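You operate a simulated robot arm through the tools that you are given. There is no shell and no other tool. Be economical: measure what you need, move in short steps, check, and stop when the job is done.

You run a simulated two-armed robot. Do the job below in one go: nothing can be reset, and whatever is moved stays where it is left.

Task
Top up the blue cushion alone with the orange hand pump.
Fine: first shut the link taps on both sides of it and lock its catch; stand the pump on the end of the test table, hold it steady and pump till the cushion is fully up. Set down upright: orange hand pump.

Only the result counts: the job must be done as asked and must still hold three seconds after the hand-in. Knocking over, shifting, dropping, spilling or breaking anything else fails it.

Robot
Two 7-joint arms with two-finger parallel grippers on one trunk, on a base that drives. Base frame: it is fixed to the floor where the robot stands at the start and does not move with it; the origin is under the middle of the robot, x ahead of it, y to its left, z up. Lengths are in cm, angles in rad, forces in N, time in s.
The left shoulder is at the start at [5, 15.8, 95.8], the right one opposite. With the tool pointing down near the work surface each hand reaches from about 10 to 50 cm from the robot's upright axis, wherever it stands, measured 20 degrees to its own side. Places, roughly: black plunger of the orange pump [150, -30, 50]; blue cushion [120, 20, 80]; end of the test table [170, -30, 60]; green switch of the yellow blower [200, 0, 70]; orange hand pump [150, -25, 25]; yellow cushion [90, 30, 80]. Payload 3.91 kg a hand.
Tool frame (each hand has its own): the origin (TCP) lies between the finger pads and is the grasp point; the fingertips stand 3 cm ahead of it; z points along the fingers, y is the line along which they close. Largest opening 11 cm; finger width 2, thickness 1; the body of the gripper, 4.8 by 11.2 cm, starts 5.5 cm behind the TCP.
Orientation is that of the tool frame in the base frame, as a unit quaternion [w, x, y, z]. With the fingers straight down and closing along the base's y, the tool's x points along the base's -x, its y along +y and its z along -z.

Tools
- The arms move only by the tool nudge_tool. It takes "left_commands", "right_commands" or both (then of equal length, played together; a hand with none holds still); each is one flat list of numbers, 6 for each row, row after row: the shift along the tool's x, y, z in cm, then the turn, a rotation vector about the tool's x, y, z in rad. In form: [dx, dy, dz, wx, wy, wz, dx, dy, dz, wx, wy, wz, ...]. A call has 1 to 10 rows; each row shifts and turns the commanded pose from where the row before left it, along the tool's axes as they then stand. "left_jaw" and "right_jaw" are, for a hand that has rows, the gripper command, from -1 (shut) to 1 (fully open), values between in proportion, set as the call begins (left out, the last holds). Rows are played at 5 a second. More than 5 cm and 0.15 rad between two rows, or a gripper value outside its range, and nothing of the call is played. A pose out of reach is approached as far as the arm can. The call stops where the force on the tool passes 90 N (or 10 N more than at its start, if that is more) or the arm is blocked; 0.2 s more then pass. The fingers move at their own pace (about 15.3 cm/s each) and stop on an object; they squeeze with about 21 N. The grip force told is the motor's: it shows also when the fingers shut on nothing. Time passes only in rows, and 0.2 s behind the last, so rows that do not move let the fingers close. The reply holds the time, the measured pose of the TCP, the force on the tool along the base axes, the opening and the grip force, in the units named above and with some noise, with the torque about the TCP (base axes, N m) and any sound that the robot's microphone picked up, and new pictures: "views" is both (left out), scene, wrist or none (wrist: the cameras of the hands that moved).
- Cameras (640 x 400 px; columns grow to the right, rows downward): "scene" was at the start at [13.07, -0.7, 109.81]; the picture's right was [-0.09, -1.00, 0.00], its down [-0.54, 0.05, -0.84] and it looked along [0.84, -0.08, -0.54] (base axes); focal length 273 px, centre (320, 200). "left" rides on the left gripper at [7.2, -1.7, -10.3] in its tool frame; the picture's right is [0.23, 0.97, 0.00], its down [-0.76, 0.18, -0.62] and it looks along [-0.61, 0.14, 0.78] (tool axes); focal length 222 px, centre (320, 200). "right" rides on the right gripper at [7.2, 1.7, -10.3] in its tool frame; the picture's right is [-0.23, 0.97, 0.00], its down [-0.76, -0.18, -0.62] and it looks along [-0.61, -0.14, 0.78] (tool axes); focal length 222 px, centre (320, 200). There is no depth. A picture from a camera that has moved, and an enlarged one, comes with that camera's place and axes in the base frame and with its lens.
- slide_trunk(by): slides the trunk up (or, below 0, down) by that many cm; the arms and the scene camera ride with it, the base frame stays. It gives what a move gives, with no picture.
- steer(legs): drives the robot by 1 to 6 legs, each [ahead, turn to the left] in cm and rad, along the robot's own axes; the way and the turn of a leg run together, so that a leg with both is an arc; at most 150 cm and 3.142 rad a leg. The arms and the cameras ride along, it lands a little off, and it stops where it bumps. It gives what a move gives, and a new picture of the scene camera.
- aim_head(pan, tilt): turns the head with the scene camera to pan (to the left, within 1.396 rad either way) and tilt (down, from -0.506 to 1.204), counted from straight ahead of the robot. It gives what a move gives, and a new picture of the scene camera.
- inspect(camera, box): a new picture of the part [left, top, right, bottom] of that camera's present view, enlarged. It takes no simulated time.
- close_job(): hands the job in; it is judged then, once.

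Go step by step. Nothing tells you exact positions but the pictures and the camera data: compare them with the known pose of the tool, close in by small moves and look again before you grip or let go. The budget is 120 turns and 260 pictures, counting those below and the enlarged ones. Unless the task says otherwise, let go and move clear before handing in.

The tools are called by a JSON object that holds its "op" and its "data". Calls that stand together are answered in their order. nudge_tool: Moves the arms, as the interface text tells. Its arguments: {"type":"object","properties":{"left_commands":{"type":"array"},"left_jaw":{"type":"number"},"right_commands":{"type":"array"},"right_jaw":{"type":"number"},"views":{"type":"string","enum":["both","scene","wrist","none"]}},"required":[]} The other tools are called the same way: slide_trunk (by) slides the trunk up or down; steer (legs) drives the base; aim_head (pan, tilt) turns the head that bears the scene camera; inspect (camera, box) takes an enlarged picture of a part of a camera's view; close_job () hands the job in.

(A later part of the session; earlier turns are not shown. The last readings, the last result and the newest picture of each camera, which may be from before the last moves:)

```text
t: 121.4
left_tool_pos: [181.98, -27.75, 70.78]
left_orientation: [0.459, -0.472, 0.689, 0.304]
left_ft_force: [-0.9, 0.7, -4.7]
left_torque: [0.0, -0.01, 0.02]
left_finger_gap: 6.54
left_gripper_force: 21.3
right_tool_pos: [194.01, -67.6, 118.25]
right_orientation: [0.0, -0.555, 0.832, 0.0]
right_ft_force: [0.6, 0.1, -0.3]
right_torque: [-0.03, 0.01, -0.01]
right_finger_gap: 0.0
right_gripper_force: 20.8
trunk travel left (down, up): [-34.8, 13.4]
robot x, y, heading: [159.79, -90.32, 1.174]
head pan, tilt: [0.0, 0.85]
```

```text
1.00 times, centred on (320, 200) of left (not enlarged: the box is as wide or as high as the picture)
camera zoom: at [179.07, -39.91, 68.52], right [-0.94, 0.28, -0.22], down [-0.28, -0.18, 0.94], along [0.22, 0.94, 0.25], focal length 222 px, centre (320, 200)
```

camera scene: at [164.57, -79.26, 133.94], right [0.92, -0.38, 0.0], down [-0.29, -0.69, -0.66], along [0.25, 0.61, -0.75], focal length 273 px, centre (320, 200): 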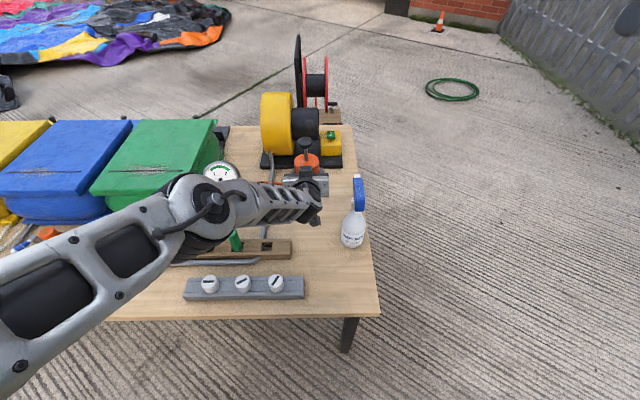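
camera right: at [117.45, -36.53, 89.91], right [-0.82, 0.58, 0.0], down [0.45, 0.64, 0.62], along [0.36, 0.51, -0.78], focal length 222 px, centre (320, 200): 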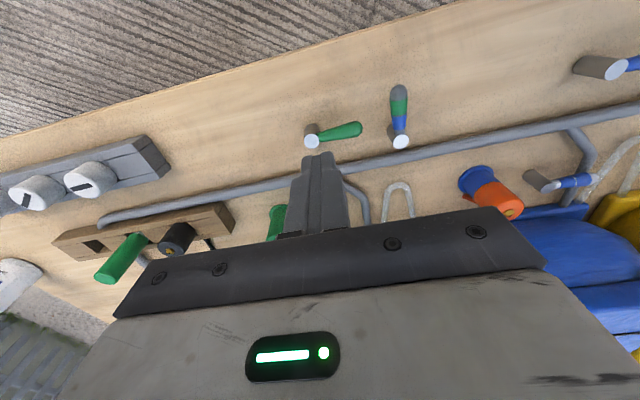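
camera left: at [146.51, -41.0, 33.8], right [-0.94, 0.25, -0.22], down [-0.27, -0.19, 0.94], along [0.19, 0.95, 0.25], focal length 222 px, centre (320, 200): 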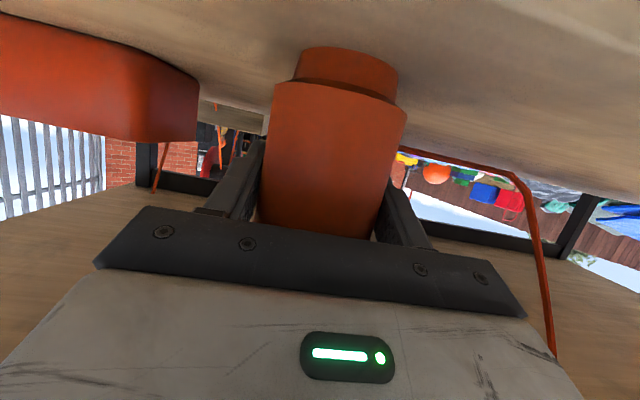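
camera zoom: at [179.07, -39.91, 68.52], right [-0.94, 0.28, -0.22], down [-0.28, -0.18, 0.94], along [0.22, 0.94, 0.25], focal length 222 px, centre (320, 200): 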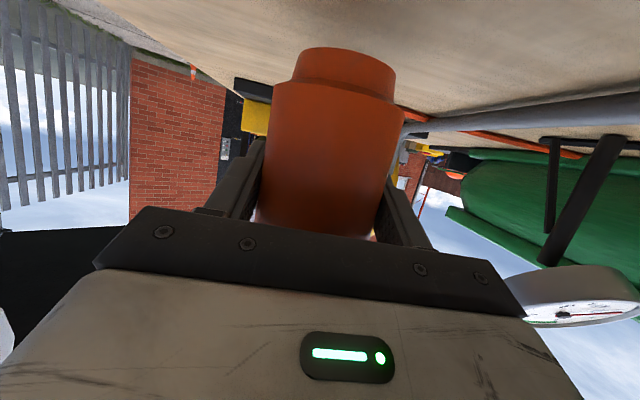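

Still hanging. I'll go down by small arm steps, watching the force.

{"op": "nudge_tool", "data": {"left_commands": [0.28, 0, 0.12, 0, 0, 0, 0.28, 0, 0.12, 0, 0, 0, 0, 0, 0, 0, 0, 0], "views": "none"}}

{"op": "nudge_tool", "data": {"left_commands": [0.28, 0, 0.12, 0, 0, 0, 0, 0, 0, 0, 0, 0], "views": "none"}}

```text
t: 122.2
left_tool_pos: [182.27, -27.85, 70.22]
left_orientation: [0.459, -0.473, 0.688, 0.304]
left_ft_force: [0.7, 0.4, -4.0]
left_torque: [0.02, -0.01, -0.02]
left_finger_gap: 6.52
left_gripper_force: 20.9
right_tool_pos: [194.0, -67.65, 118.23]
right_orientation: [0.0, -0.555, 0.832, 0.0]
right_ft_force: [1.6, 0.1, -0.6]
right_torque: [-0.01, -0.01, 0.0]
right_finger_gap: 0.0
right_gripper_force: 20.8
trunk travel left (down, up): [-34.8, 13.4]
robot x, y, heading: [159.65, -90.53, 1.181]
head pan, tilt: [0.0, 0.85]
```

```text
t: 122.8
left_tool_pos: [182.11, -27.88, 70.0]
left_orientation: [0.459, -0.472, 0.689, 0.304]
left_ft_force: [-0.3, -0.2, -4.1]
left_torque: [0.01, 0.01, -0.01]
left_finger_gap: 6.52
left_gripper_force: 20.9
right_tool_pos: [194.13, -67.58, 118.25]
right_orientation: [-0.001, -0.556, 0.831, 0.001]
right_ft_force: [0.1, 0.4, 0.0]
right_torque: [0.01, -0.02, 0.01]
right_finger_gap: 0.01
right_gripper_force: 20.9
trunk travel left (down, up): [-34.8, 13.4]
robot x, y, heading: [159.94, -90.3, 1.183]
head pan, tilt: [0.0, 0.85]
```

{"op": "nudge_tool", "data": {"left_commands": [0.28, 0, 0.12, 0, 0, 0, 0, 0, 0, 0, 0, 0], "views": "none"}}

{"op": "nudge_tool", "data": {"left_commands": [0.28, 0, 0.12, 0, 0, 0, 0, 0, 0, 0, 0, 0], "views": "none"}}

{"op": "nudge_tool", "data": {"left_commands": [0.28, 0, 0.12, 0, 0, 0, 0, 0, 0, 0, 0, 0], "views": "wrist"}}

```text
t: 123.4
left_tool_pos: [182.05, -27.74, 69.67]
left_orientation: [0.458, -0.472, 0.689, 0.305]
left_ft_force: [-0.6, -0.1, -4.3]
left_torque: [0.02, 0.02, 0.01]
left_finger_gap: 6.54
left_gripper_force: 21.6
right_tool_pos: [194.0, -67.58, 118.08]
right_orientation: [0.0, -0.555, 0.832, 0.0]
right_ft_force: [-0.6, -0.9, 0.4]
right_torque: [0.03, -0.03, 0.03]
right_finger_gap: 0.0
right_gripper_force: 20.8
trunk travel left (down, up): [-34.8, 13.4]
robot x, y, heading: [159.87, -90.38, 1.178]
head pan, tilt: [0.0, 0.85]
```

```text
t: 124.0
left_tool_pos: [182.2, -27.81, 69.35]
left_orientation: [0.458, -0.472, 0.689, 0.304]
left_ft_force: [0.2, -0.8, -3.9]
left_torque: [0.01, 0.04, -0.01]
left_finger_gap: 6.48
left_gripper_force: 21.1
right_tool_pos: [193.96, -67.65, 118.21]
right_orientation: [0.0, -0.555, 0.832, 0.0]
right_ft_force: [0.3, 0.1, 0.0]
right_torque: [-0.01, -0.01, -0.01]
right_finger_gap: 0.0
right_gripper_force: 20.8
trunk travel left (down, up): [-34.8, 13.4]
robot x, y, heading: [159.57, -90.43, 1.179]
head pan, tilt: [0.0, 0.85]
```

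```text
t: 124.6
left_tool_pos: [182.11, -27.8, 69.03]
left_orientation: [0.458, -0.472, 0.689, 0.305]
left_ft_force: [0.1, 0.3, -3.8]
left_torque: [-0.04, 0.02, -0.02]
left_finger_gap: 6.5
left_gripper_force: 20.9
right_tool_pos: [193.99, -67.65, 118.12]
right_orientation: [0.0, -0.556, 0.831, 0.0]
right_ft_force: [-0.2, 0.0, -0.2]
right_torque: [0.02, 0.01, 0.05]
right_finger_gap: 0.0
right_gripper_force: 21.1
trunk travel left (down, up): [-34.8, 13.4]
robot x, y, heading: [159.72, -91.09, 1.175]
head pan, tilt: [0.0, 0.85]
camera left: at [179.08, -39.93, 66.69], right [-0.94, 0.28, -0.22], down [-0.28, -0.18, 0.94], along [0.22, 0.94, 0.25], focal length 222 px, centre (320, 200)
```

left: 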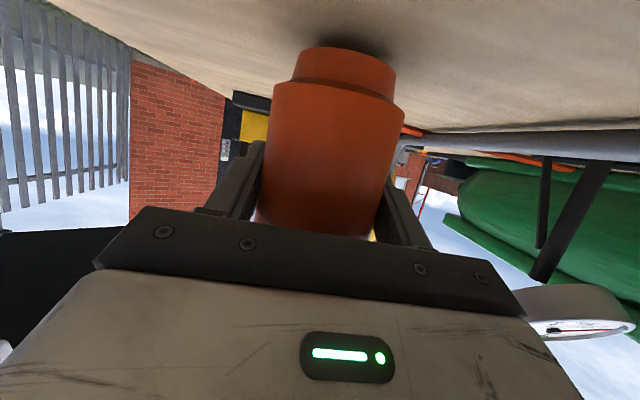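

{"op": "nudge_tool", "data": {"left_commands": [0.28, 0, 0.12, 0, 0, 0, 0.2, 0, 0.08, 0, 0, 0, 0, 0, 0, 0, 0, 0], "views": "none"}}

{"op": "nudge_tool", "data": {"left_commands": [0.2, 0, 0.08, 0, 0, 0, 0, 0, 0, 0, 0, 0], "views": "none"}}

{"op": "nudge_tool", "data": {"left_commands": [0.2, 0, 0.08, 0, 0, 0, 0, 0, 0, 0, 0, 0], "views": "wrist"}}

```text
t: 125.4
left_tool_pos: [181.88, -27.98, 68.75]
left_orientation: [0.459, -0.472, 0.688, 0.305]
left_ft_force: [0.3, -0.8, -4.5]
left_torque: [0.03, -0.03, 0.04]
left_finger_gap: 6.51
left_gripper_force: 21.6
left hand out of reach, approached as far as the arm can: row 2
right_tool_pos: [194.03, -67.58, 118.14]
right_orientation: [-0.001, -0.555, 0.832, 0.0]
right_ft_force: [1.0, 0.2, -0.1]
right_torque: [-0.02, 0.0, -0.02]
right_finger_gap: 0.01
right_gripper_force: 21.5
trunk travel left (down, up): [-34.8, 13.4]
robot x, y, heading: [159.69, -90.59, 1.174]
head pan, tilt: [0.0, 0.85]
```

```text
t: 126.0
left_tool_pos: [181.81, -28.03, 68.55]
left_orientation: [0.459, -0.471, 0.689, 0.304]
left_ft_force: [0.1, 1.2, -5.2]
left_torque: [0.0, -0.01, 0.0]
left_finger_gap: 6.52
left_gripper_force: 21.4
right_tool_pos: [193.95, -67.64, 118.21]
right_orientation: [0.002, -0.555, 0.832, 0.0]
right_ft_force: [-0.7, 0.0, 0.0]
right_torque: [0.0, -0.01, 0.01]
right_finger_gap: 0.0
right_gripper_force: 21.0
trunk travel left (down, up): [-34.8, 13.4]
robot x, y, heading: [159.71, -90.37, 1.18]
head pan, tilt: [0.0, 0.85]
```

```text
t: 126.6
left_tool_pos: [181.97, -28.19, 68.57]
left_orientation: [0.459, -0.472, 0.689, 0.304]
left_ft_force: [0.7, -0.3, -4.4]
left_torque: [-0.01, -0.02, 0.01]
left_finger_gap: 6.52
left_gripper_force: 21.1
left hand out of reach, approached as far as the arm can: row 1
right_tool_pos: [194.03, -67.6, 118.08]
right_orientation: [-0.001, -0.555, 0.832, 0.0]
right_ft_force: [0.0, 0.0, 0.6]
right_torque: [0.01, 0.02, 0.03]
right_finger_gap: 0.0
right_gripper_force: 21.5
trunk travel left (down, up): [-34.8, 13.4]
robot x, y, heading: [159.75, -90.21, 1.177]
head pan, tilt: [0.0, 0.85]
camera left: at [178.86, -40.17, 66.27], right [-0.94, 0.28, -0.22], down [-0.28, -0.18, 0.94], along [0.22, 0.94, 0.25], focal length 222 px, centre (320, 200)
```

left: 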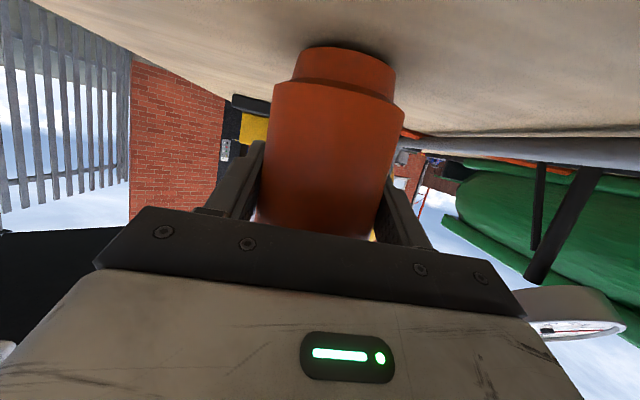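

The arm is at its reach limit, so I'll use small trunk steps.

{"op": "slide_trunk", "data": {"by": -0.4}}

{"op": "slide_trunk", "data": {"by": -0.3}}

{"op": "slide_trunk", "data": {"by": -0.3}}

```text
t: 127.1
left_tool_pos: [181.81, -28.05, 68.2]
left_orientation: [0.458, -0.473, 0.689, 0.305]
left_ft_force: [0.7, -0.1, -3.1]
left_torque: [0.03, 0.04, -0.02]
left_finger_gap: 6.52
left_gripper_force: 20.8
right_tool_pos: [193.97, -67.61, 117.77]
right_orientation: [0.0, -0.554, 0.832, 0.0]
right_ft_force: [-0.3, 0.7, 0.8]
right_torque: [-0.01, 0.03, 0.0]
right_finger_gap: 0.01
right_gripper_force: 20.9
trunk travel left (down, up): [-34.4, 13.8]
robot x, y, heading: [160.09, -90.54, 1.177]
head pan, tilt: [0.0, 0.85]
```

```text
t: 127.6
left_tool_pos: [181.89, -27.99, 68.3]
left_orientation: [0.461, -0.471, 0.687, 0.307]
left_ft_force: [-0.9, -2.2, 8.3]
left_torque: [-0.17, 0.31, 0.07]
left_finger_gap: 6.51
left_gripper_force: 21.1
right_tool_pos: [193.93, -67.65, 117.68]
right_orientation: [0.001, -0.555, 0.832, 0.001]
right_ft_force: [0.6, 0.2, 0.2]
right_torque: [-0.02, 0.03, 0.0]
right_finger_gap: 0.0
right_gripper_force: 21.0
trunk travel left (down, up): [-34.1, 14.1]
robot x, y, heading: [160.03, -90.42, 1.174]
head pan, tilt: [0.0, 0.85]
```

```text
t: 128.1
left_tool_pos: [181.97, -28.01, 68.01]
left_orientation: [0.462, -0.47, 0.687, 0.307]
left_ft_force: [3.2, 1.5, 14.9]
left_torque: [0.23, 0.17, 0.03]
left_finger_gap: 6.53
left_gripper_force: 20.8
right_tool_pos: [193.9, -67.75, 117.29]
right_orientation: [0.001, -0.555, 0.832, 0.001]
right_ft_force: [1.0, 0.2, 0.6]
right_torque: [0.0, 0.0, 0.03]
right_finger_gap: 0.03
right_gripper_force: 21.6
trunk travel left (down, up): [-33.8, 14.4]
robot x, y, heading: [159.83, -90.11, 1.183]
head pan, tilt: [0.0, 0.85]
```

The pump now stands on the table (contact at ~15 N). I'll loosen the left jaws and rotate the hand around the pump so it comes more from the left, leaving room for the right hand at the knob.

{"op": "nudge_tool", "data": {"left_commands": [0, 0, 0, 0, 0, 0, 0, 0, 0, 0, 0, 0, 0, 0, 0, 0, 0, 0], "left_jaw": 0.7, "views": "wrist"}}

{"op": "inspect", "data": {"camera": "scene", "box": [220, 110, 420, 260]}}

```text
t: 128.9
left_tool_pos: [181.85, -28.12, 67.59]
left_orientation: [0.458, -0.472, 0.689, 0.305]
left_ft_force: [0.6, 0.2, -0.3]
left_torque: [-0.03, 0.0, 0.0]
left_finger_gap: 9.35
left_gripper_force: 0.0
right_tool_pos: [194.03, -67.56, 117.26]
right_orientation: [0.0, -0.555, 0.832, 0.0]
right_ft_force: [0.2, 0.2, 0.7]
right_torque: [0.04, -0.01, 0.01]
right_finger_gap: 0.0
right_gripper_force: 21.5
trunk travel left (down, up): [-33.8, 14.4]
robot x, y, heading: [159.98, -90.51, 1.178]
head pan, tilt: [0.0, 0.85]
camera left: at [178.84, -40.19, 65.28], right [-0.94, 0.28, -0.22], down [-0.28, -0.18, 0.94], along [0.22, 0.94, 0.25], focal length 222 px, centre (320, 200)
```

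left: 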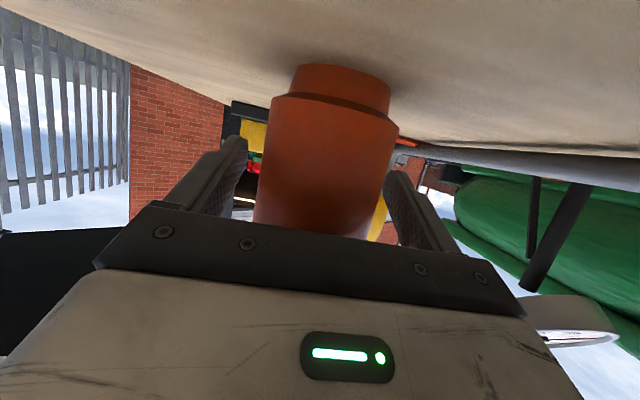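

```text
2.67 times, centred on (320, 185) of scene
camera zoom: at [164.51, -79.4, 121.26], right [0.92, -0.38, 0.0], down [-0.29, -0.69, -0.66], along [0.25, 0.61, -0.75], focal length 728 px, centre (320, 240)
```

zoom: 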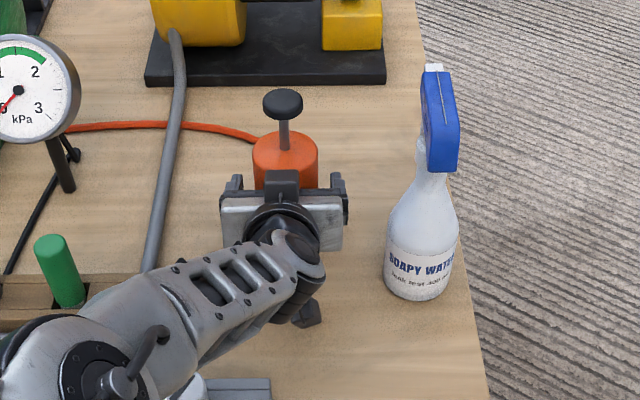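

Pump stands on its own. Rotating the left hand around it by about 0.55 rad with loosened jaws.

{"op": "nudge_tool", "data": {"left_commands": [0, 0, 0, 0.138, 0, 0.058, 0, 0, 0, 0.138, 0, 0.058, 0, 0, 0, 0.138, 0, 0.058, 0, 0, 0, 0.1, 0, 0.04, 0, 0, 0, 0, 0, 0], "views": "both"}}

{"op": "inspect", "data": {"camera": "scene", "box": [220, 110, 420, 260]}}

```text
t: 130.1
left_tool_pos: [188.12, -27.74, 72.68]
left_orientation: [0.473, -0.323, 0.798, 0.184]
left_ft_force: [3.1, 0.2, -3.1]
left_torque: [0.01, 0.17, 0.03]
left_finger_gap: 9.38
left_gripper_force: 0.3
left hand out of reach, approached as far as the arm can: row 1, 2, 3, 4
right_tool_pos: [193.99, -67.71, 117.24]
right_orientation: [0.0, -0.555, 0.832, 0.0]
right_ft_force: [0.2, -0.5, 0.6]
right_torque: [0.02, 0.0, 0.02]
right_finger_gap: 0.0
right_gripper_force: 21.2
trunk travel left (down, up): [-33.8, 14.4]
robot x, y, heading: [159.82, -90.69, 1.18]
head pan, tilt: [0.0, 0.85]
camera scene: at [164.53, -79.4, 121.26], right [0.92, -0.38, 0.0], down [-0.29, -0.69, -0.66], along [0.25, 0.61, -0.75], focal length 273 px, centre (320, 200)
camera left: at [180.23, -37.6, 71.66], right [-0.75, 0.63, -0.21], down [-0.26, 0.02, 0.97], along [0.61, 0.78, 0.15], focal length 222 px, centre (320, 200)
```

scene: 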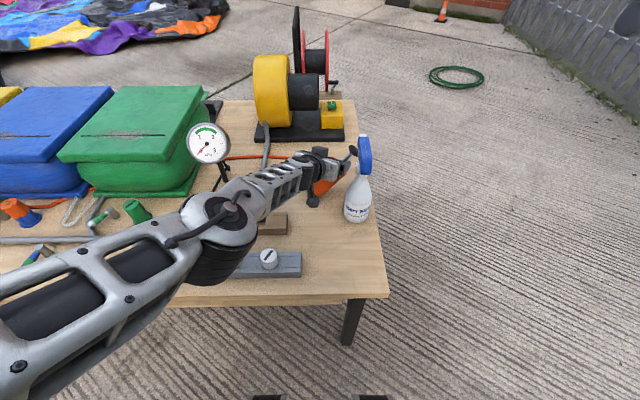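
left: 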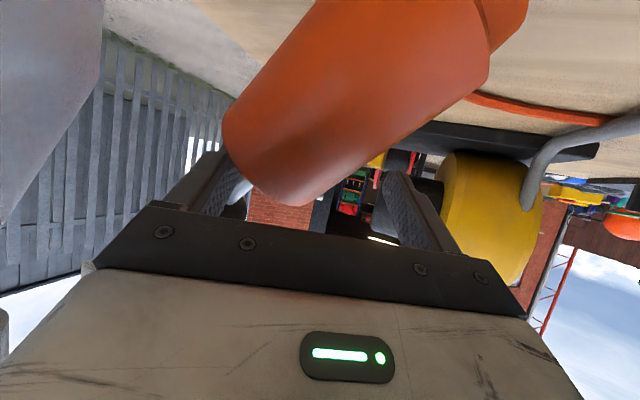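

```text
2.67 times, centred on (320, 185) of scene
camera zoom: at [164.53, -79.4, 121.26], right [0.92, -0.38, 0.0], down [-0.29, -0.69, -0.66], along [0.25, 0.61, -0.75], focal length 728 px, centre (320, 240)
```

zoom: 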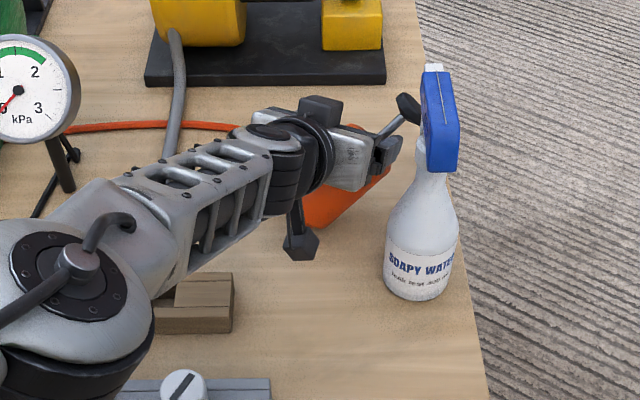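

The hand could not make that turn and swung outward, tilting the pump, which is now wedged in the jaws. I'll close the jaws gently to regain hold of it and right it.

{"op": "nudge_tool", "data": {"left_commands": [0, 0, 0, 0, 0, 0, 0, 0, 0, 0, 0, 0], "left_jaw": 0.5, "views": "wrist"}}

{"op": "inspect", "data": {"camera": "scene", "box": [280, 110, 400, 230]}}

```text
t: 130.7
left_tool_pos: [188.25, -27.73, 72.73]
left_orientation: [0.474, -0.323, 0.798, 0.185]
left_ft_force: [1.2, -0.1, -0.2]
left_torque: [-0.03, 0.0, 0.0]
left_finger_gap: 8.31
left_gripper_force: 0.5
right_tool_pos: [194.06, -67.68, 117.18]
right_orientation: [0.0, -0.555, 0.832, 0.0]
right_ft_force: [-0.3, -0.3, -0.9]
right_torque: [-0.02, -0.01, -0.03]
right_finger_gap: 0.0
right_gripper_force: 21.0
trunk travel left (down, up): [-33.8, 14.4]
robot x, y, heading: [159.8, -90.41, 1.18]
head pan, tilt: [0.0, 0.85]
camera left: at [180.23, -37.59, 71.68], right [-0.75, 0.63, -0.21], down [-0.26, 0.02, 0.97], along [0.61, 0.78, 0.15], focal length 222 px, centre (320, 200)
```

left: 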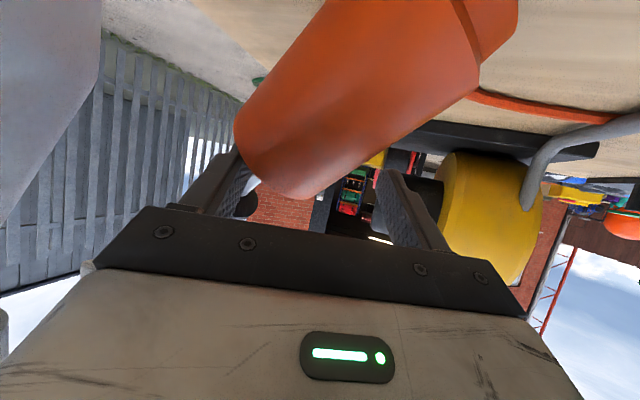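

```text
3.33 times, centred on (340, 170) of scene
camera zoom: at [164.52, -79.4, 121.26], right [0.92, -0.38, 0.0], down [-0.29, -0.69, -0.66], along [0.25, 0.61, -0.75], focal length 910 px, centre (253, 300)
```

zoom: 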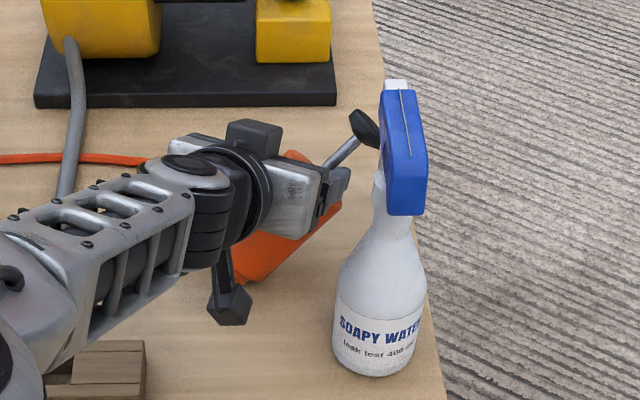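

It is following gently and the bottle is untouched. Closing further in steps.

{"op": "nudge_tool", "data": {"left_commands": [0, 0, 0, 0, 0, 0, 0, 0, 0, 0, 0, 0], "left_jaw": 0.35, "views": "wrist"}}

{"op": "nudge_tool", "data": {"left_commands": [0, 0, 0, 0, 0, 0, 0, 0, 0, 0, 0, 0], "left_jaw": 0.2, "views": "wrist"}}

{"op": "inspect", "data": {"camera": "scene", "box": [280, 110, 400, 230]}}

```text
t: 131.3
left_tool_pos: [188.11, -27.61, 72.7]
left_orientation: [0.473, -0.324, 0.799, 0.185]
left_ft_force: [0.2, -0.6, 0.2]
left_torque: [-0.01, -0.01, 0.02]
left_finger_gap: 7.45
left_gripper_force: 0.1
right_tool_pos: [194.07, -67.62, 117.21]
right_orientation: [0.0, -0.555, 0.832, 0.0]
right_ft_force: [0.0, -0.8, 0.7]
right_torque: [0.02, -0.02, -0.01]
right_finger_gap: 0.0
right_gripper_force: 21.2
trunk travel left (down, up): [-33.8, 14.4]
robot x, y, heading: [159.37, -90.85, 1.18]
head pan, tilt: [0.0, 0.85]
camera left: at [180.19, -37.56, 71.66], right [-0.75, 0.63, -0.21], down [-0.26, 0.01, 0.97], along [0.61, 0.78, 0.15], focal length 222 px, centre (320, 200)
```

left: 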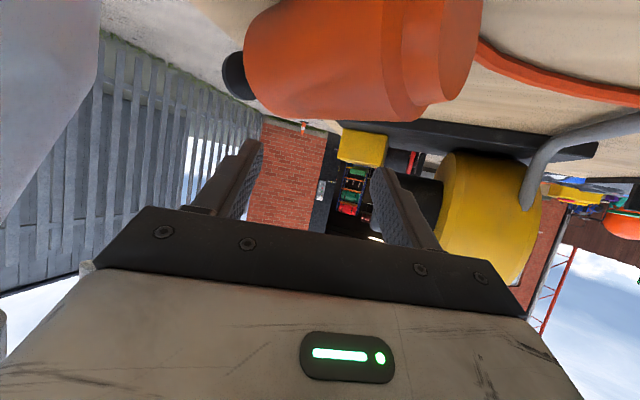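

```text
t: 131.9
left_tool_pos: [188.1, -27.62, 72.72]
left_orientation: [0.473, -0.323, 0.799, 0.183]
left_ft_force: [-0.1, -0.5, -0.2]
left_torque: [0.0, 0.02, 0.0]
left_finger_gap: 6.58
left_gripper_force: 0.1
right_tool_pos: [194.05, -67.67, 117.09]
right_orientation: [0.0, -0.555, 0.832, 0.0]
right_ft_force: [-0.5, -0.9, 0.0]
right_torque: [-0.02, 0.01, 0.01]
right_finger_gap: 0.02
right_gripper_force: 21.5
trunk travel left (down, up): [-33.8, 14.4]
robot x, y, heading: [159.75, -90.65, 1.178]
head pan, tilt: [0.0, 0.85]
camera left: at [180.21, -37.58, 71.66], right [-0.75, 0.63, -0.21], down [-0.26, 0.02, 0.97], along [0.61, 0.78, 0.15], focal length 222 px, centre (320, 200)
```

left: 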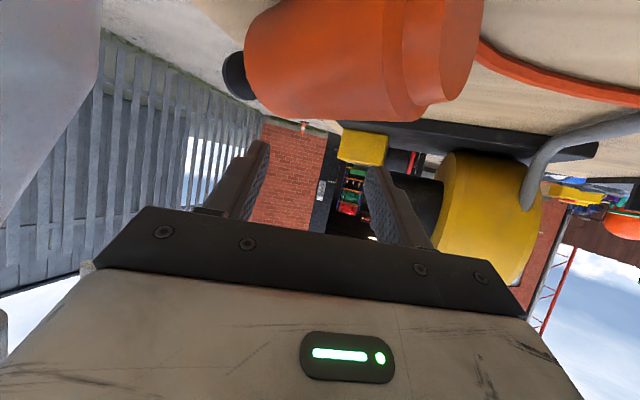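

```text
3.33 times, centred on (340, 170) of scene
camera zoom: at [164.51, -79.4, 121.26], right [0.92, -0.38, 0.0], down [-0.29, -0.69, -0.66], along [0.25, 0.61, -0.75], focal length 910 px, centre (253, 300)
```

zoom: 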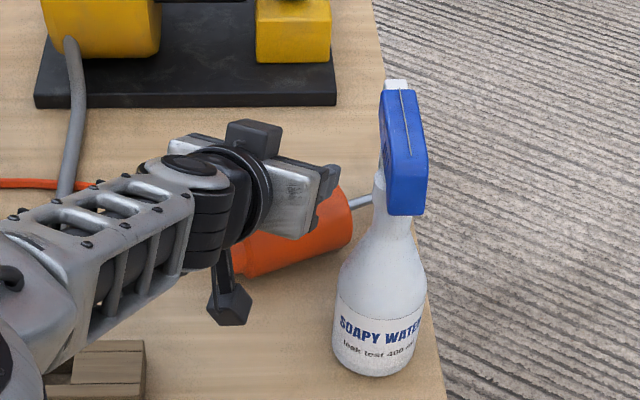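

The pump has slid onto its side on the table, clear of the bottle (which still stands untouched). I'll lift the left hand away, back off, and go round to the table's end, where the pump's knob points at the robot and can be lifted so the pump hangs upright.

{"op": "slide_trunk", "data": {"by": 13}}

{"op": "steer", "data": {"legs": [[-50, 0]]}}

{"op": "inspect", "data": {"camera": "scene", "box": [240, 60, 400, 200]}}

```text
t: 133.5
left_tool_pos: [188.04, -27.58, 85.75]
left_orientation: [0.473, -0.323, 0.799, 0.184]
left_ft_force: [-0.1, -0.9, -0.1]
left_torque: [0.0, -0.02, -0.02]
left_finger_gap: 6.59
left_gripper_force: 0.1
right_tool_pos: [194.04, -67.64, 130.32]
right_orientation: [0.0, -0.555, 0.832, 0.0]
right_ft_force: [-1.0, -0.4, -0.1]
right_torque: [0.01, 0.01, -0.01]
right_finger_gap: 0.0
right_gripper_force: 20.9
trunk travel left (down, up): [-46.8, 1.4]
robot x, y, heading: [159.77, -90.46, 1.177]
head pan, tilt: [0.0, 0.85]
```

```text
t: 136.4
left_tool_pos: [169.34, -73.23, 85.76]
left_orientation: [0.473, -0.322, 0.799, 0.183]
left_ft_force: [-0.6, 0.1, -0.1]
left_torque: [0.0, 0.03, 0.02]
left_finger_gap: 6.6
left_gripper_force: 0.0
right_tool_pos: [175.07, -113.28, 130.2]
right_orientation: [0.001, -0.554, 0.833, 0.0]
right_ft_force: [-0.6, 0.3, -0.8]
right_torque: [0.01, 0.02, 0.01]
right_finger_gap: 0.0
right_gripper_force: 20.9
trunk travel left (down, up): [-46.8, 1.4]
robot x, y, heading: [140.62, -135.73, 1.17]
head pan, tilt: [0.0, 0.85]
camera scene: at [145.61, -124.87, 134.26], right [0.92, -0.39, 0.0], down [-0.29, -0.69, -0.66], along [0.26, 0.61, -0.75], focal length 273 px, centre (320, 200)
```

scene: 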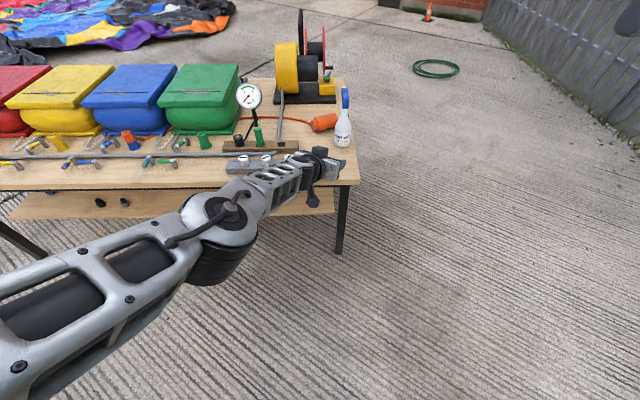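

```text
2.86 times, centred on (320, 130) of scene
camera zoom: at [145.61, -124.87, 134.26], right [0.92, -0.39, 0.0], down [-0.29, -0.69, -0.66], along [0.26, 0.61, -0.75], focal length 780 px, centre (320, 400)
```

zoom: 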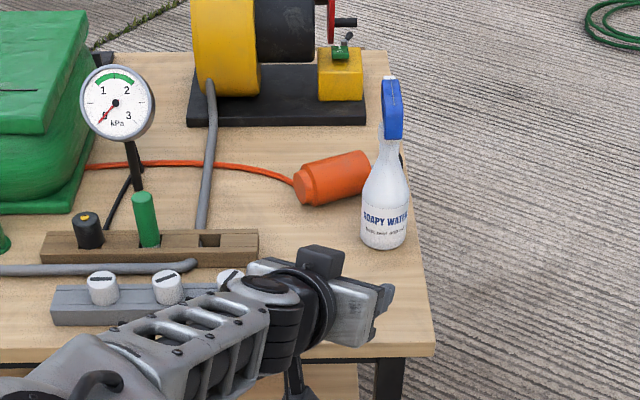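

Backed away safely. I'll fold the left hand back to a compact, fingers-down pose, then drive round to the end of the table.

{"op": "nudge_tool", "data": {"left_commands": [0, 0, -4, 0, 0.15, 0, 0, 0, -4, 0, 0.15, 0, 0, 0, -4, 0, 0.15, 0, 0, 0, -3, 0, 0.15, 0, 0, 0, -2, 0, 0.15, 0, 0, 0, -1, 0, 0.15, 0, 0, 0, 0, 0, 0.15, -0.15, 3, 3, 0, 0, 0, -0.15, 3, 3, 0, 0, 0, -0.12, 3, 3, 0, 0, 0, 0], "left_jaw": 1, "views": "none"}}

{"op": "nudge_tool", "data": {"left_commands": [3, 0, -3, 0, 0, 0, 3, 0, -3, 0, 0, 0, 0, 0, 0, 0, 0, 0], "views": "scene"}}

```text
refused: row 7 steps farther than a row can; nothing moved
```

```text
t: 137.2
left_tool_pos: [168.34, -75.38, 81.83]
left_orientation: [0.474, -0.322, 0.799, 0.183]
left_ft_force: [0.3, -0.4, -0.4]
left_torque: [0.04, -0.02, -0.02]
left_finger_gap: 6.6
left_gripper_force: 0.1
left hand out of reach, approached as far as the arm can: row 1, 2
right_tool_pos: [175.15, -113.13, 130.09]
right_orientation: [0.0, -0.553, 0.833, 0.0]
right_ft_force: [0.2, 0.5, 1.2]
right_torque: [0.0, -0.03, -0.03]
right_finger_gap: 0.01
right_gripper_force: 20.7
trunk travel left (down, up): [-46.8, 1.4]
robot x, y, heading: [141.11, -135.81, 1.173]
head pan, tilt: [0.0, 0.85]
camera scene: at [145.61, -124.82, 134.26], right [0.92, -0.39, 0.0], down [-0.29, -0.69, -0.66], along [0.26, 0.61, -0.75], focal length 273 px, centre (320, 200)
```

scene: 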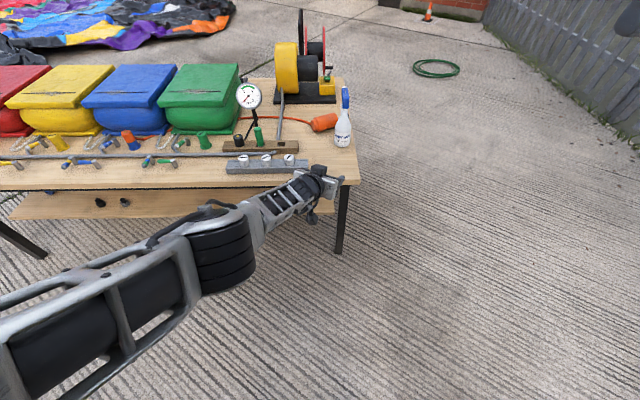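

{"op": "nudge_tool", "data": {"left_commands": [0, 0, -3, 0, 0.15, 0, 0, 0, -3, 0, 0.15, 0, 0, 0, -3, 0, 0.15, 0, 0, 0, -3, 0, 0.15, 0, 0, 0, -3, 0, 0.15, 0, 0, 0, -2, 0, 0.15, 0, 0, 0, 0, 0, 0.14, 0, 2, 2, 0, 0, 0, -0.14, 2, 2, 0, 0, 0, -0.14, 2, 2, 0, 0, 0, -0.12], "left_jaw": 1, "views": "none"}}

{"op": "nudge_tool", "data": {"left_commands": [3, 0, 0, 0, 0, 0, 3, 0, 0, 0, 0, 0, 3, 0, 0, 0, 0, 0, 0, 0, 0, 0, 0, 0], "views": "none"}}

```text
t: 139.4
left_tool_pos: [151.99, -83.56, 94.11]
left_orientation: [0.013, -0.548, 0.836, -0.003]
left_ft_force: [-0.4, 0.1, 0.0]
left_torque: [-0.01, -0.02, 0.01]
left_finger_gap: 10.98
left_gripper_force: 0.1
right_tool_pos: [175.04, -113.32, 130.22]
right_orientation: [-0.001, -0.553, 0.833, 0.0]
right_ft_force: [-0.2, -0.4, 0.7]
right_torque: [0.01, 0.0, 0.02]
right_finger_gap: 0.01
right_gripper_force: 20.9
trunk travel left (down, up): [-46.8, 1.4]
robot x, y, heading: [140.93, -136.13, 1.178]
head pan, tilt: [0.0, 0.85]
```

```text
t: 140.4
left_tool_pos: [148.42, -91.88, 93.86]
left_orientation: [0.014, -0.547, 0.837, -0.004]
left_ft_force: [0.5, -0.5, -0.5]
left_torque: [0.02, -0.02, -0.01]
left_finger_gap: 11.02
left_gripper_force: 0.1
right_tool_pos: [175.2, -113.23, 130.05]
right_orientation: [0.0, -0.553, 0.833, 0.0]
right_ft_force: [0.0, 0.2, -0.2]
right_torque: [0.0, 0.0, -0.04]
right_finger_gap: 0.02
right_gripper_force: 21.2
trunk travel left (down, up): [-46.8, 1.4]
robot x, y, heading: [140.88, -136.01, 1.174]
head pan, tilt: [0.0, 0.85]
```

{"op": "steer", "data": {"legs": [[0, -0.905], [90, 0], [0, 1.127], [86, 0], [0, 1.354]]}}

{"op": "aim_head", "data": {"pan": 0.0, "tilt": 0.95}}

```text
t: 157.8
left_tool_pos: [198.14, -17.22, 93.95]
left_orientation: [-0.013, 0.976, -0.216, -0.007]
left_ft_force: [0.3, 0.1, -0.5]
left_torque: [0.0, -0.01, 0.0]
left_finger_gap: 10.97
left_gripper_force: 0.1
right_tool_pos: [220.21, 8.98, 130.11]
right_orientation: [-0.001, 0.978, -0.211, 0.0]
right_ft_force: [-0.5, 0.4, -1.0]
right_torque: [0.0, -0.04, 0.0]
right_finger_gap: 0.0
right_gripper_force: 20.8
trunk travel left (down, up): [-46.8, 1.4]
robot x, y, heading: [242.09, -26.05, 2.723]
head pan, tilt: [0.0, 0.85]
camera scene: at [231.38, -20.87, 134.26], right [0.41, 0.91, 0.0], down [0.69, -0.31, -0.66], along [-0.6, 0.27, -0.75], focal length 273 px, centre (320, 200)
```

scene: 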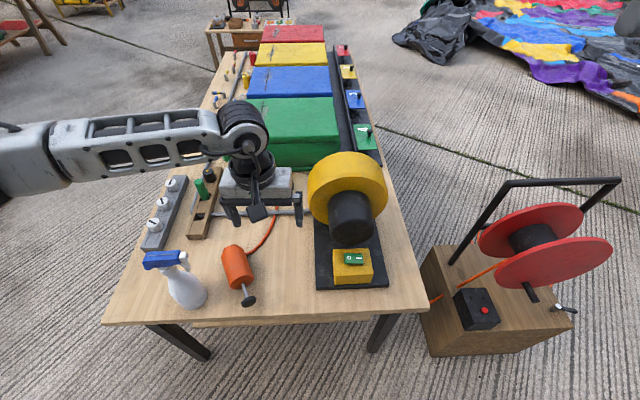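

```text
t: 158.4
left_tool_pos: [198.27, -17.23, 93.85]
left_orientation: [-0.012, 0.976, -0.217, -0.007]
left_ft_force: [0.0, 0.9, -0.1]
left_torque: [0.01, 0.04, -0.03]
left_finger_gap: 10.99
left_gripper_force: 0.1
right_tool_pos: [220.16, 9.0, 130.31]
right_orientation: [0.0, 0.978, -0.211, 0.0]
right_ft_force: [-0.3, 0.1, 0.5]
right_torque: [-0.01, 0.02, -0.02]
right_finger_gap: 0.01
right_gripper_force: 21.5
trunk travel left (down, up): [-46.8, 1.4]
robot x, y, heading: [241.94, -25.72, 2.72]
head pan, tilt: [0.0, 0.949]
camera scene: at [231.89, -21.07, 133.51], right [0.41, 0.91, 0.0], down [0.74, -0.33, -0.58], along [-0.53, 0.24, -0.81], focal length 273 px, centre (320, 200)
```

scene: 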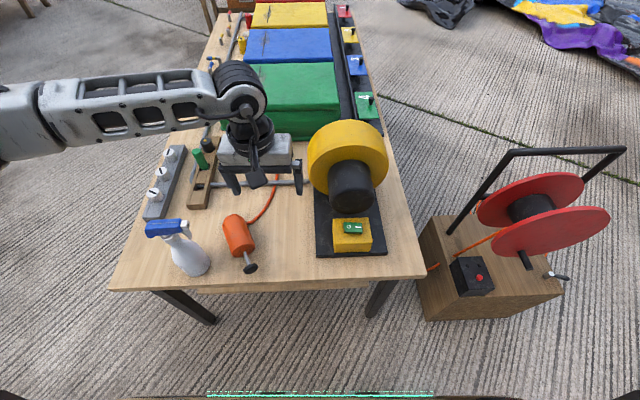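

From the end I can see the pump lying clear of everything, knob toward me. I'll zoom in to locate the rod precisely.

{"op": "inspect", "data": {"camera": "scene", "box": [200, 190, 296, 290]}}

{"op": "inspect", "data": {"camera": "scene", "box": [310, 0, 430, 140]}}

{"op": "inspect", "data": {"camera": "left", "box": [0, 0, 640, 400]}}

```text
4.00 times, centred on (248, 240) of scene
camera zoom: at [231.89, -21.07, 133.51], right [0.41, 0.91, 0.0], down [0.74, -0.33, -0.58], along [-0.53, 0.24, -0.81], focal length 1092 px, centre (608, 40)
```

zoom: 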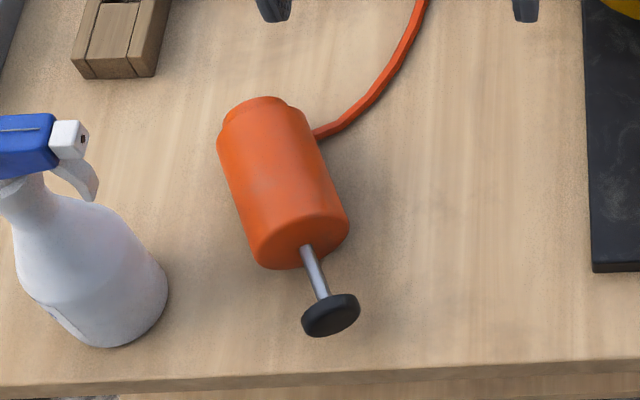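

```text
2.86 times, centred on (370, 70) of scene
camera zoom: at [231.89, -21.07, 133.51], right [0.41, 0.91, 0.0], down [0.74, -0.33, -0.58], along [-0.53, 0.24, -0.81], focal length 780 px, centre (177, 571)
```

zoom: 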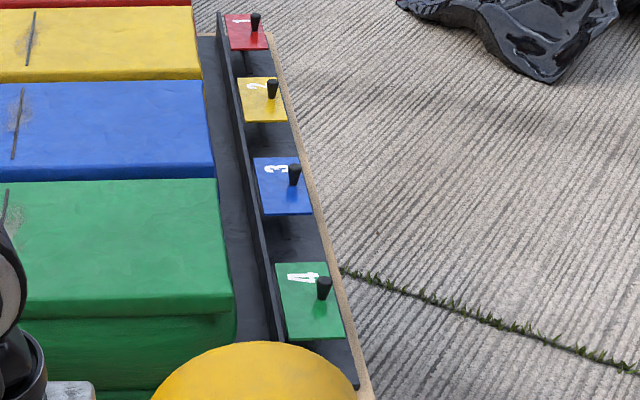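

```text
1.00 times, centred on (320, 200) of left (not enlarged: the box is as wide or as high as the picture)
camera zoom: at [205.58, -18.98, 104.4], right [-0.21, -0.98, -0.02], down [-0.76, 0.14, 0.63], along [-0.62, 0.15, -0.77], focal length 222 px, centre (320, 200)
```

zoom: 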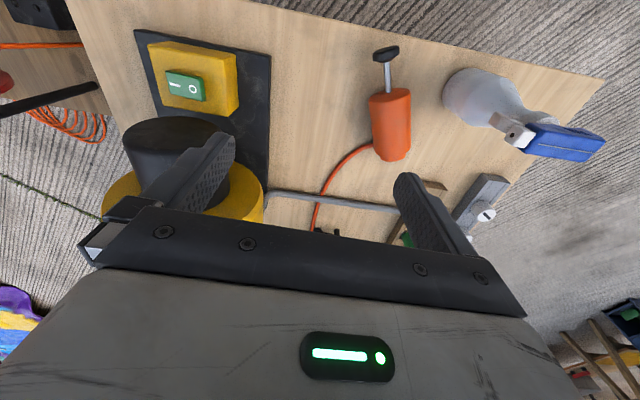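

Rod point is at about (197, -27, 64.5), agreed by both cameras. I'll yaw the left hand to straddle it and come down above it.

{"op": "nudge_tool", "data": {"left_commands": [0, 0, 4, 0, 0, -0.15, 0, 0, 4, 0, 0, -0.15, 0, 0, 4, 0, 0, -0.15, 0, 0, 4, 0, 0, -0.05, -1, 4.8, 0, 0, 0, 0, -1.1, 4.8, 0, 0, 0, 0, 0, 0, 4, 0, 0, 0, 0, 0, 0, 0, 0, 0], "left_jaw": -0.2, "views": "wrist"}}

{"op": "inspect", "data": {"camera": "scene", "box": [200, 190, 296, 290]}}

```text
t: 160.2
left_tool_pos: [196.56, -26.42, 73.82]
left_orientation: [-0.014, 0.999, 0.032, -0.003]
left_ft_force: [0.3, -0.3, -0.5]
left_torque: [0.0, 0.0, -0.01]
left_finger_gap: 4.42
left_gripper_force: 0.1
right_tool_pos: [220.21, 8.96, 130.31]
right_orientation: [0.0, 0.978, -0.21, 0.0]
right_ft_force: [0.2, 0.1, -0.3]
right_torque: [0.0, -0.01, 0.04]
right_finger_gap: 0.0
right_gripper_force: 20.7
trunk travel left (down, up): [-46.8, 1.4]
robot x, y, heading: [241.77, -25.87, 2.72]
head pan, tilt: [0.0, 0.949]
camera left: at [203.9, -24.52, 84.32], right [0.29, -0.96, -0.03], down [-0.74, -0.24, 0.62], along [-0.6, -0.16, -0.78], focal length 222 px, centre (320, 200)
```

left: 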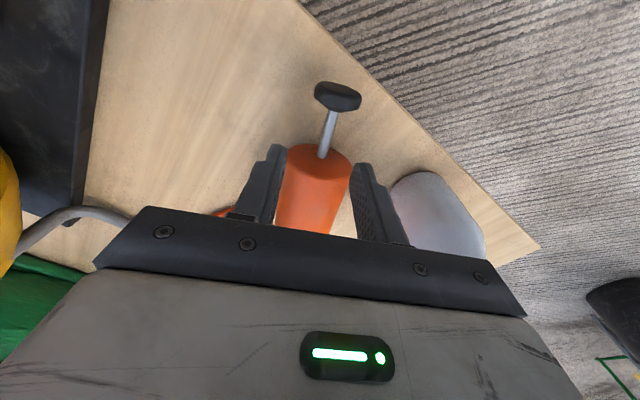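

```text
4.00 times, centred on (248, 240) of scene
camera zoom: at [231.9, -21.09, 133.51], right [0.41, 0.91, 0.0], down [0.74, -0.33, -0.58], along [-0.53, 0.24, -0.81], focal length 1092 px, centre (608, 40)
```

zoom: 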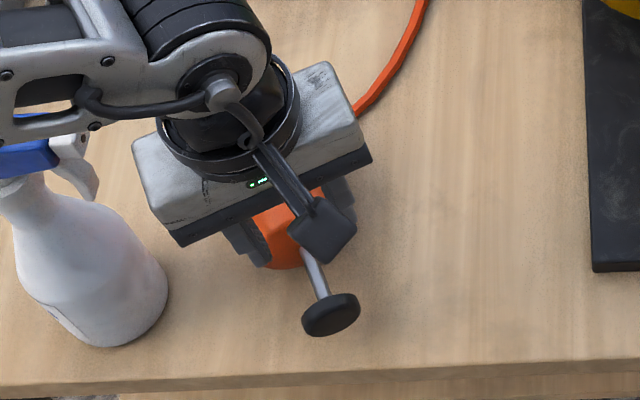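

Slight sideways correction, then lower in steps while watching clearance to the bottle.

{"op": "nudge_tool", "data": {"left_commands": [0.2, 0.8, 2, 0, 0, 0, 0, 0, 2, 0, 0, 0, 0, 0, 1, 0, 0, 0, 0, 0, 0, 0, 0, 0], "views": "both"}}

{"op": "inspect", "data": {"camera": "left", "box": [200, 80, 440, 230]}}

```text
t: 161.2
left_tool_pos: [196.84, -27.04, 68.77]
left_orientation: [-0.013, 0.999, 0.032, -0.004]
left_ft_force: [-0.5, -0.3, -0.3]
left_torque: [0.03, -0.01, 0.0]
left_finger_gap: 4.4
left_gripper_force: 0.1
right_tool_pos: [220.17, 9.08, 130.15]
right_orientation: [-0.001, 0.978, -0.21, 0.0]
right_ft_force: [0.5, 0.6, -0.3]
right_torque: [0.01, 0.0, -0.01]
right_finger_gap: 0.03
right_gripper_force: 21.2
trunk travel left (down, up): [-46.8, 1.4]
robot x, y, heading: [241.79, -25.87, 2.72]
head pan, tilt: [0.0, 0.949]
camera scene: at [231.89, -21.07, 133.51], right [0.41, 0.91, 0.0], down [0.74, -0.33, -0.58], along [-0.53, 0.24, -0.81], focal length 273 px, centre (320, 200)
camera left: at [204.05, -25.23, 79.31], right [0.29, -0.96, -0.03], down [-0.74, -0.24, 0.62], along [-0.6, -0.16, -0.78], focal length 222 px, centre (320, 200)
```

scene: 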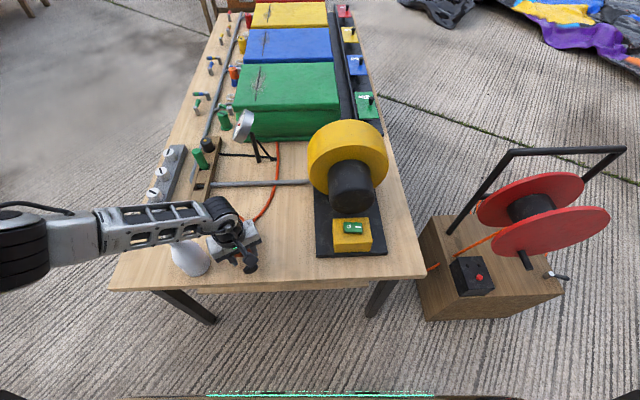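
left: 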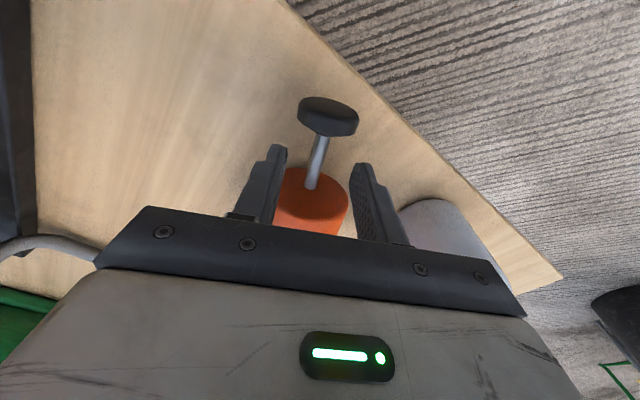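

```text
2.67 times, centred on (320, 155) of left
camera zoom: at [204.05, -25.23, 79.31], right [0.29, -0.96, -0.03], down [-0.74, -0.24, 0.62], along [-0.6, -0.16, -0.78], focal length 592 px, centre (320, 320)
```

zoom: 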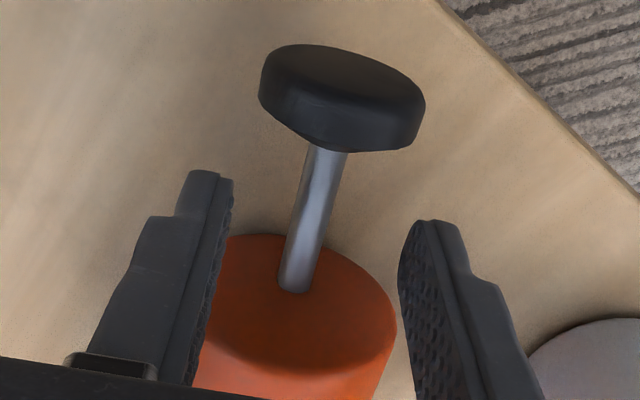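

The forearm now passes over the bottle in this view; let me check that it isn't touching.

{"op": "inspect", "data": {"camera": "scene", "box": [100, 170, 300, 300]}}

{"op": "inspect", "data": {"camera": "right", "box": [0, 0, 640, 400]}}

```text
3.08 times, centred on (200, 235) of scene
camera zoom: at [231.89, -21.07, 133.51], right [0.41, 0.91, 0.0], down [0.74, -0.33, -0.58], along [-0.53, 0.24, -0.81], focal length 840 px, centre (689, 92)
```

zoom: 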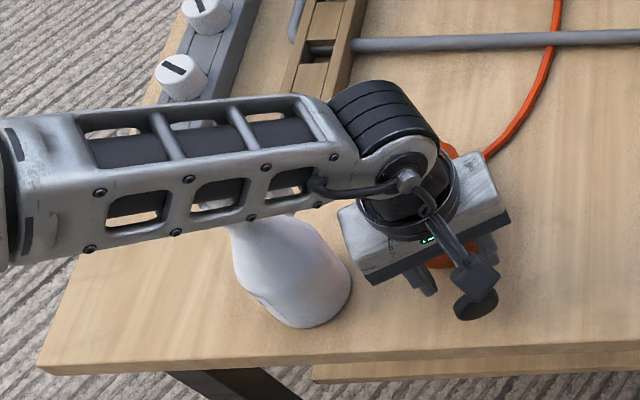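

```text
1.00 times, centred on (320, 200) of right (not enlarged: the box is as wide or as high as the picture)
camera zoom: at [226.13, 4.56, 140.64], right [-0.61, -0.79, 0.0], down [-0.62, 0.48, 0.62], along [-0.5, 0.38, -0.78], focal length 222 px, centre (320, 200)
```

zoom: 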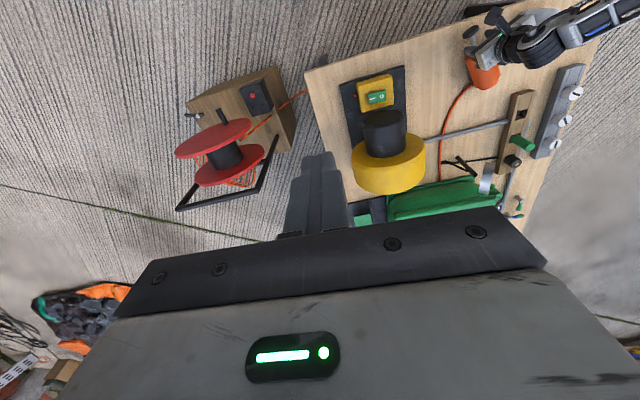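

The bottle is untouched but the forearm hangs low over it because the trunk is too high. I'll raise the hand and lower the trunk by the same amount so the forearm comes in steeply from above.

{"op": "nudge_tool", "data": {"left_commands": [0, 0, -4, 0, 0, 0, 0, 0, -4, 0, 0, 0, 0, 0, -4, 0, 0, 0, 0, 0, -4, 0, 0, 0, 0, 0, -4, 0, 0, 0, 0, 0, -4, 0, 0, 0, 0, 0, -3, 0, 0, 0, 0, 0, 0, 0, 0, 0], "views": "none"}}

{"op": "slide_trunk", "data": {"by": -26}}

{"op": "inspect", "data": {"camera": "scene", "box": [0, 0, 640, 400]}}

{"op": "inspect", "data": {"camera": "left", "box": [200, 80, 440, 230]}}

```text
t: 163.0
left_tool_pos: [196.82, -27.87, 95.72]
left_orientation: [-0.013, 0.999, 0.032, -0.004]
left_ft_force: [0.2, -0.1, -0.3]
left_torque: [0.05, 0.01, 0.02]
left_finger_gap: 4.41
left_gripper_force: 0.0
right_tool_pos: [220.3, 9.1, 130.17]
right_orientation: [0.0, 0.977, -0.211, 0.0]
right_ft_force: [0.4, 0.3, -0.1]
right_torque: [0.0, -0.02, -0.02]
right_finger_gap: 0.0
right_gripper_force: 21.1
trunk travel left (down, up): [-46.8, 1.4]
robot x, y, heading: [241.88, -25.73, 2.719]
head pan, tilt: [0.0, 0.949]
```

```text
t: 165.7
left_tool_pos: [196.96, -27.77, 69.59]
left_orientation: [-0.013, 0.999, 0.031, -0.004]
left_ft_force: [-0.2, 0.6, 0.3]
left_torque: [0.01, 0.02, -0.01]
left_finger_gap: 4.4
left_gripper_force: 0.1
right_tool_pos: [220.22, 9.02, 104.22]
right_orientation: [0.0, 0.978, -0.21, 0.0]
right_ft_force: [-0.6, -0.1, 0.3]
right_torque: [-0.03, 0.02, 0.02]
right_finger_gap: 0.04
right_gripper_force: 20.6
trunk travel left (down, up): [-20.8, 27.4]
robot x, y, heading: [241.98, -25.73, 2.722]
head pan, tilt: [0.0, 0.949]
```

```text
1.00 times, centred on (320, 200) of scene (not enlarged: the box is as wide or as high as the picture)
camera zoom: at [231.89, -21.08, 107.51], right [0.41, 0.91, 0.0], down [0.74, -0.33, -0.58], along [-0.53, 0.24, -0.81], focal length 273 px, centre (320, 200)
```

zoom: 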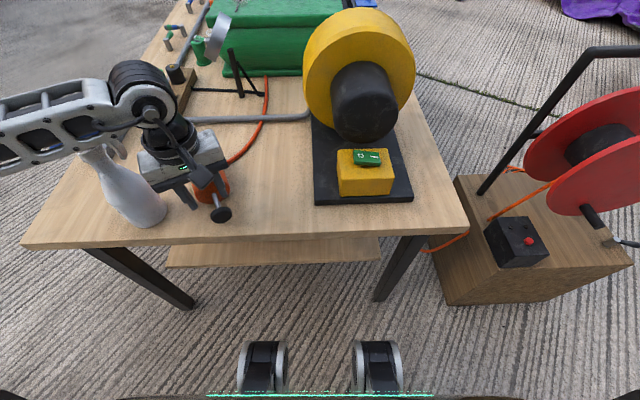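

```text
2.67 times, centred on (320, 155) of left
camera zoom: at [204.14, -25.94, 80.22], right [0.29, -0.96, -0.03], down [-0.74, -0.24, 0.62], along [-0.6, -0.16, -0.78], focal length 592 px, centre (320, 320)
```

zoom: 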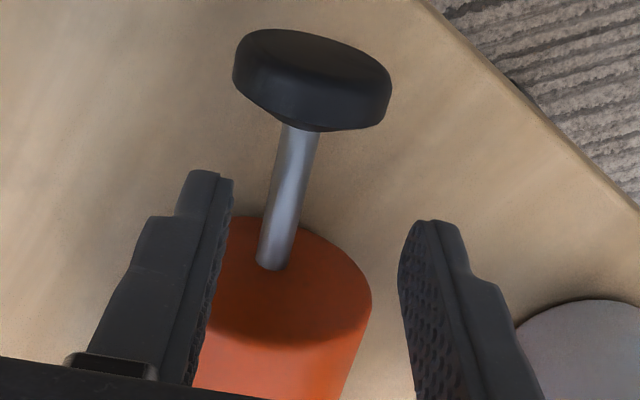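

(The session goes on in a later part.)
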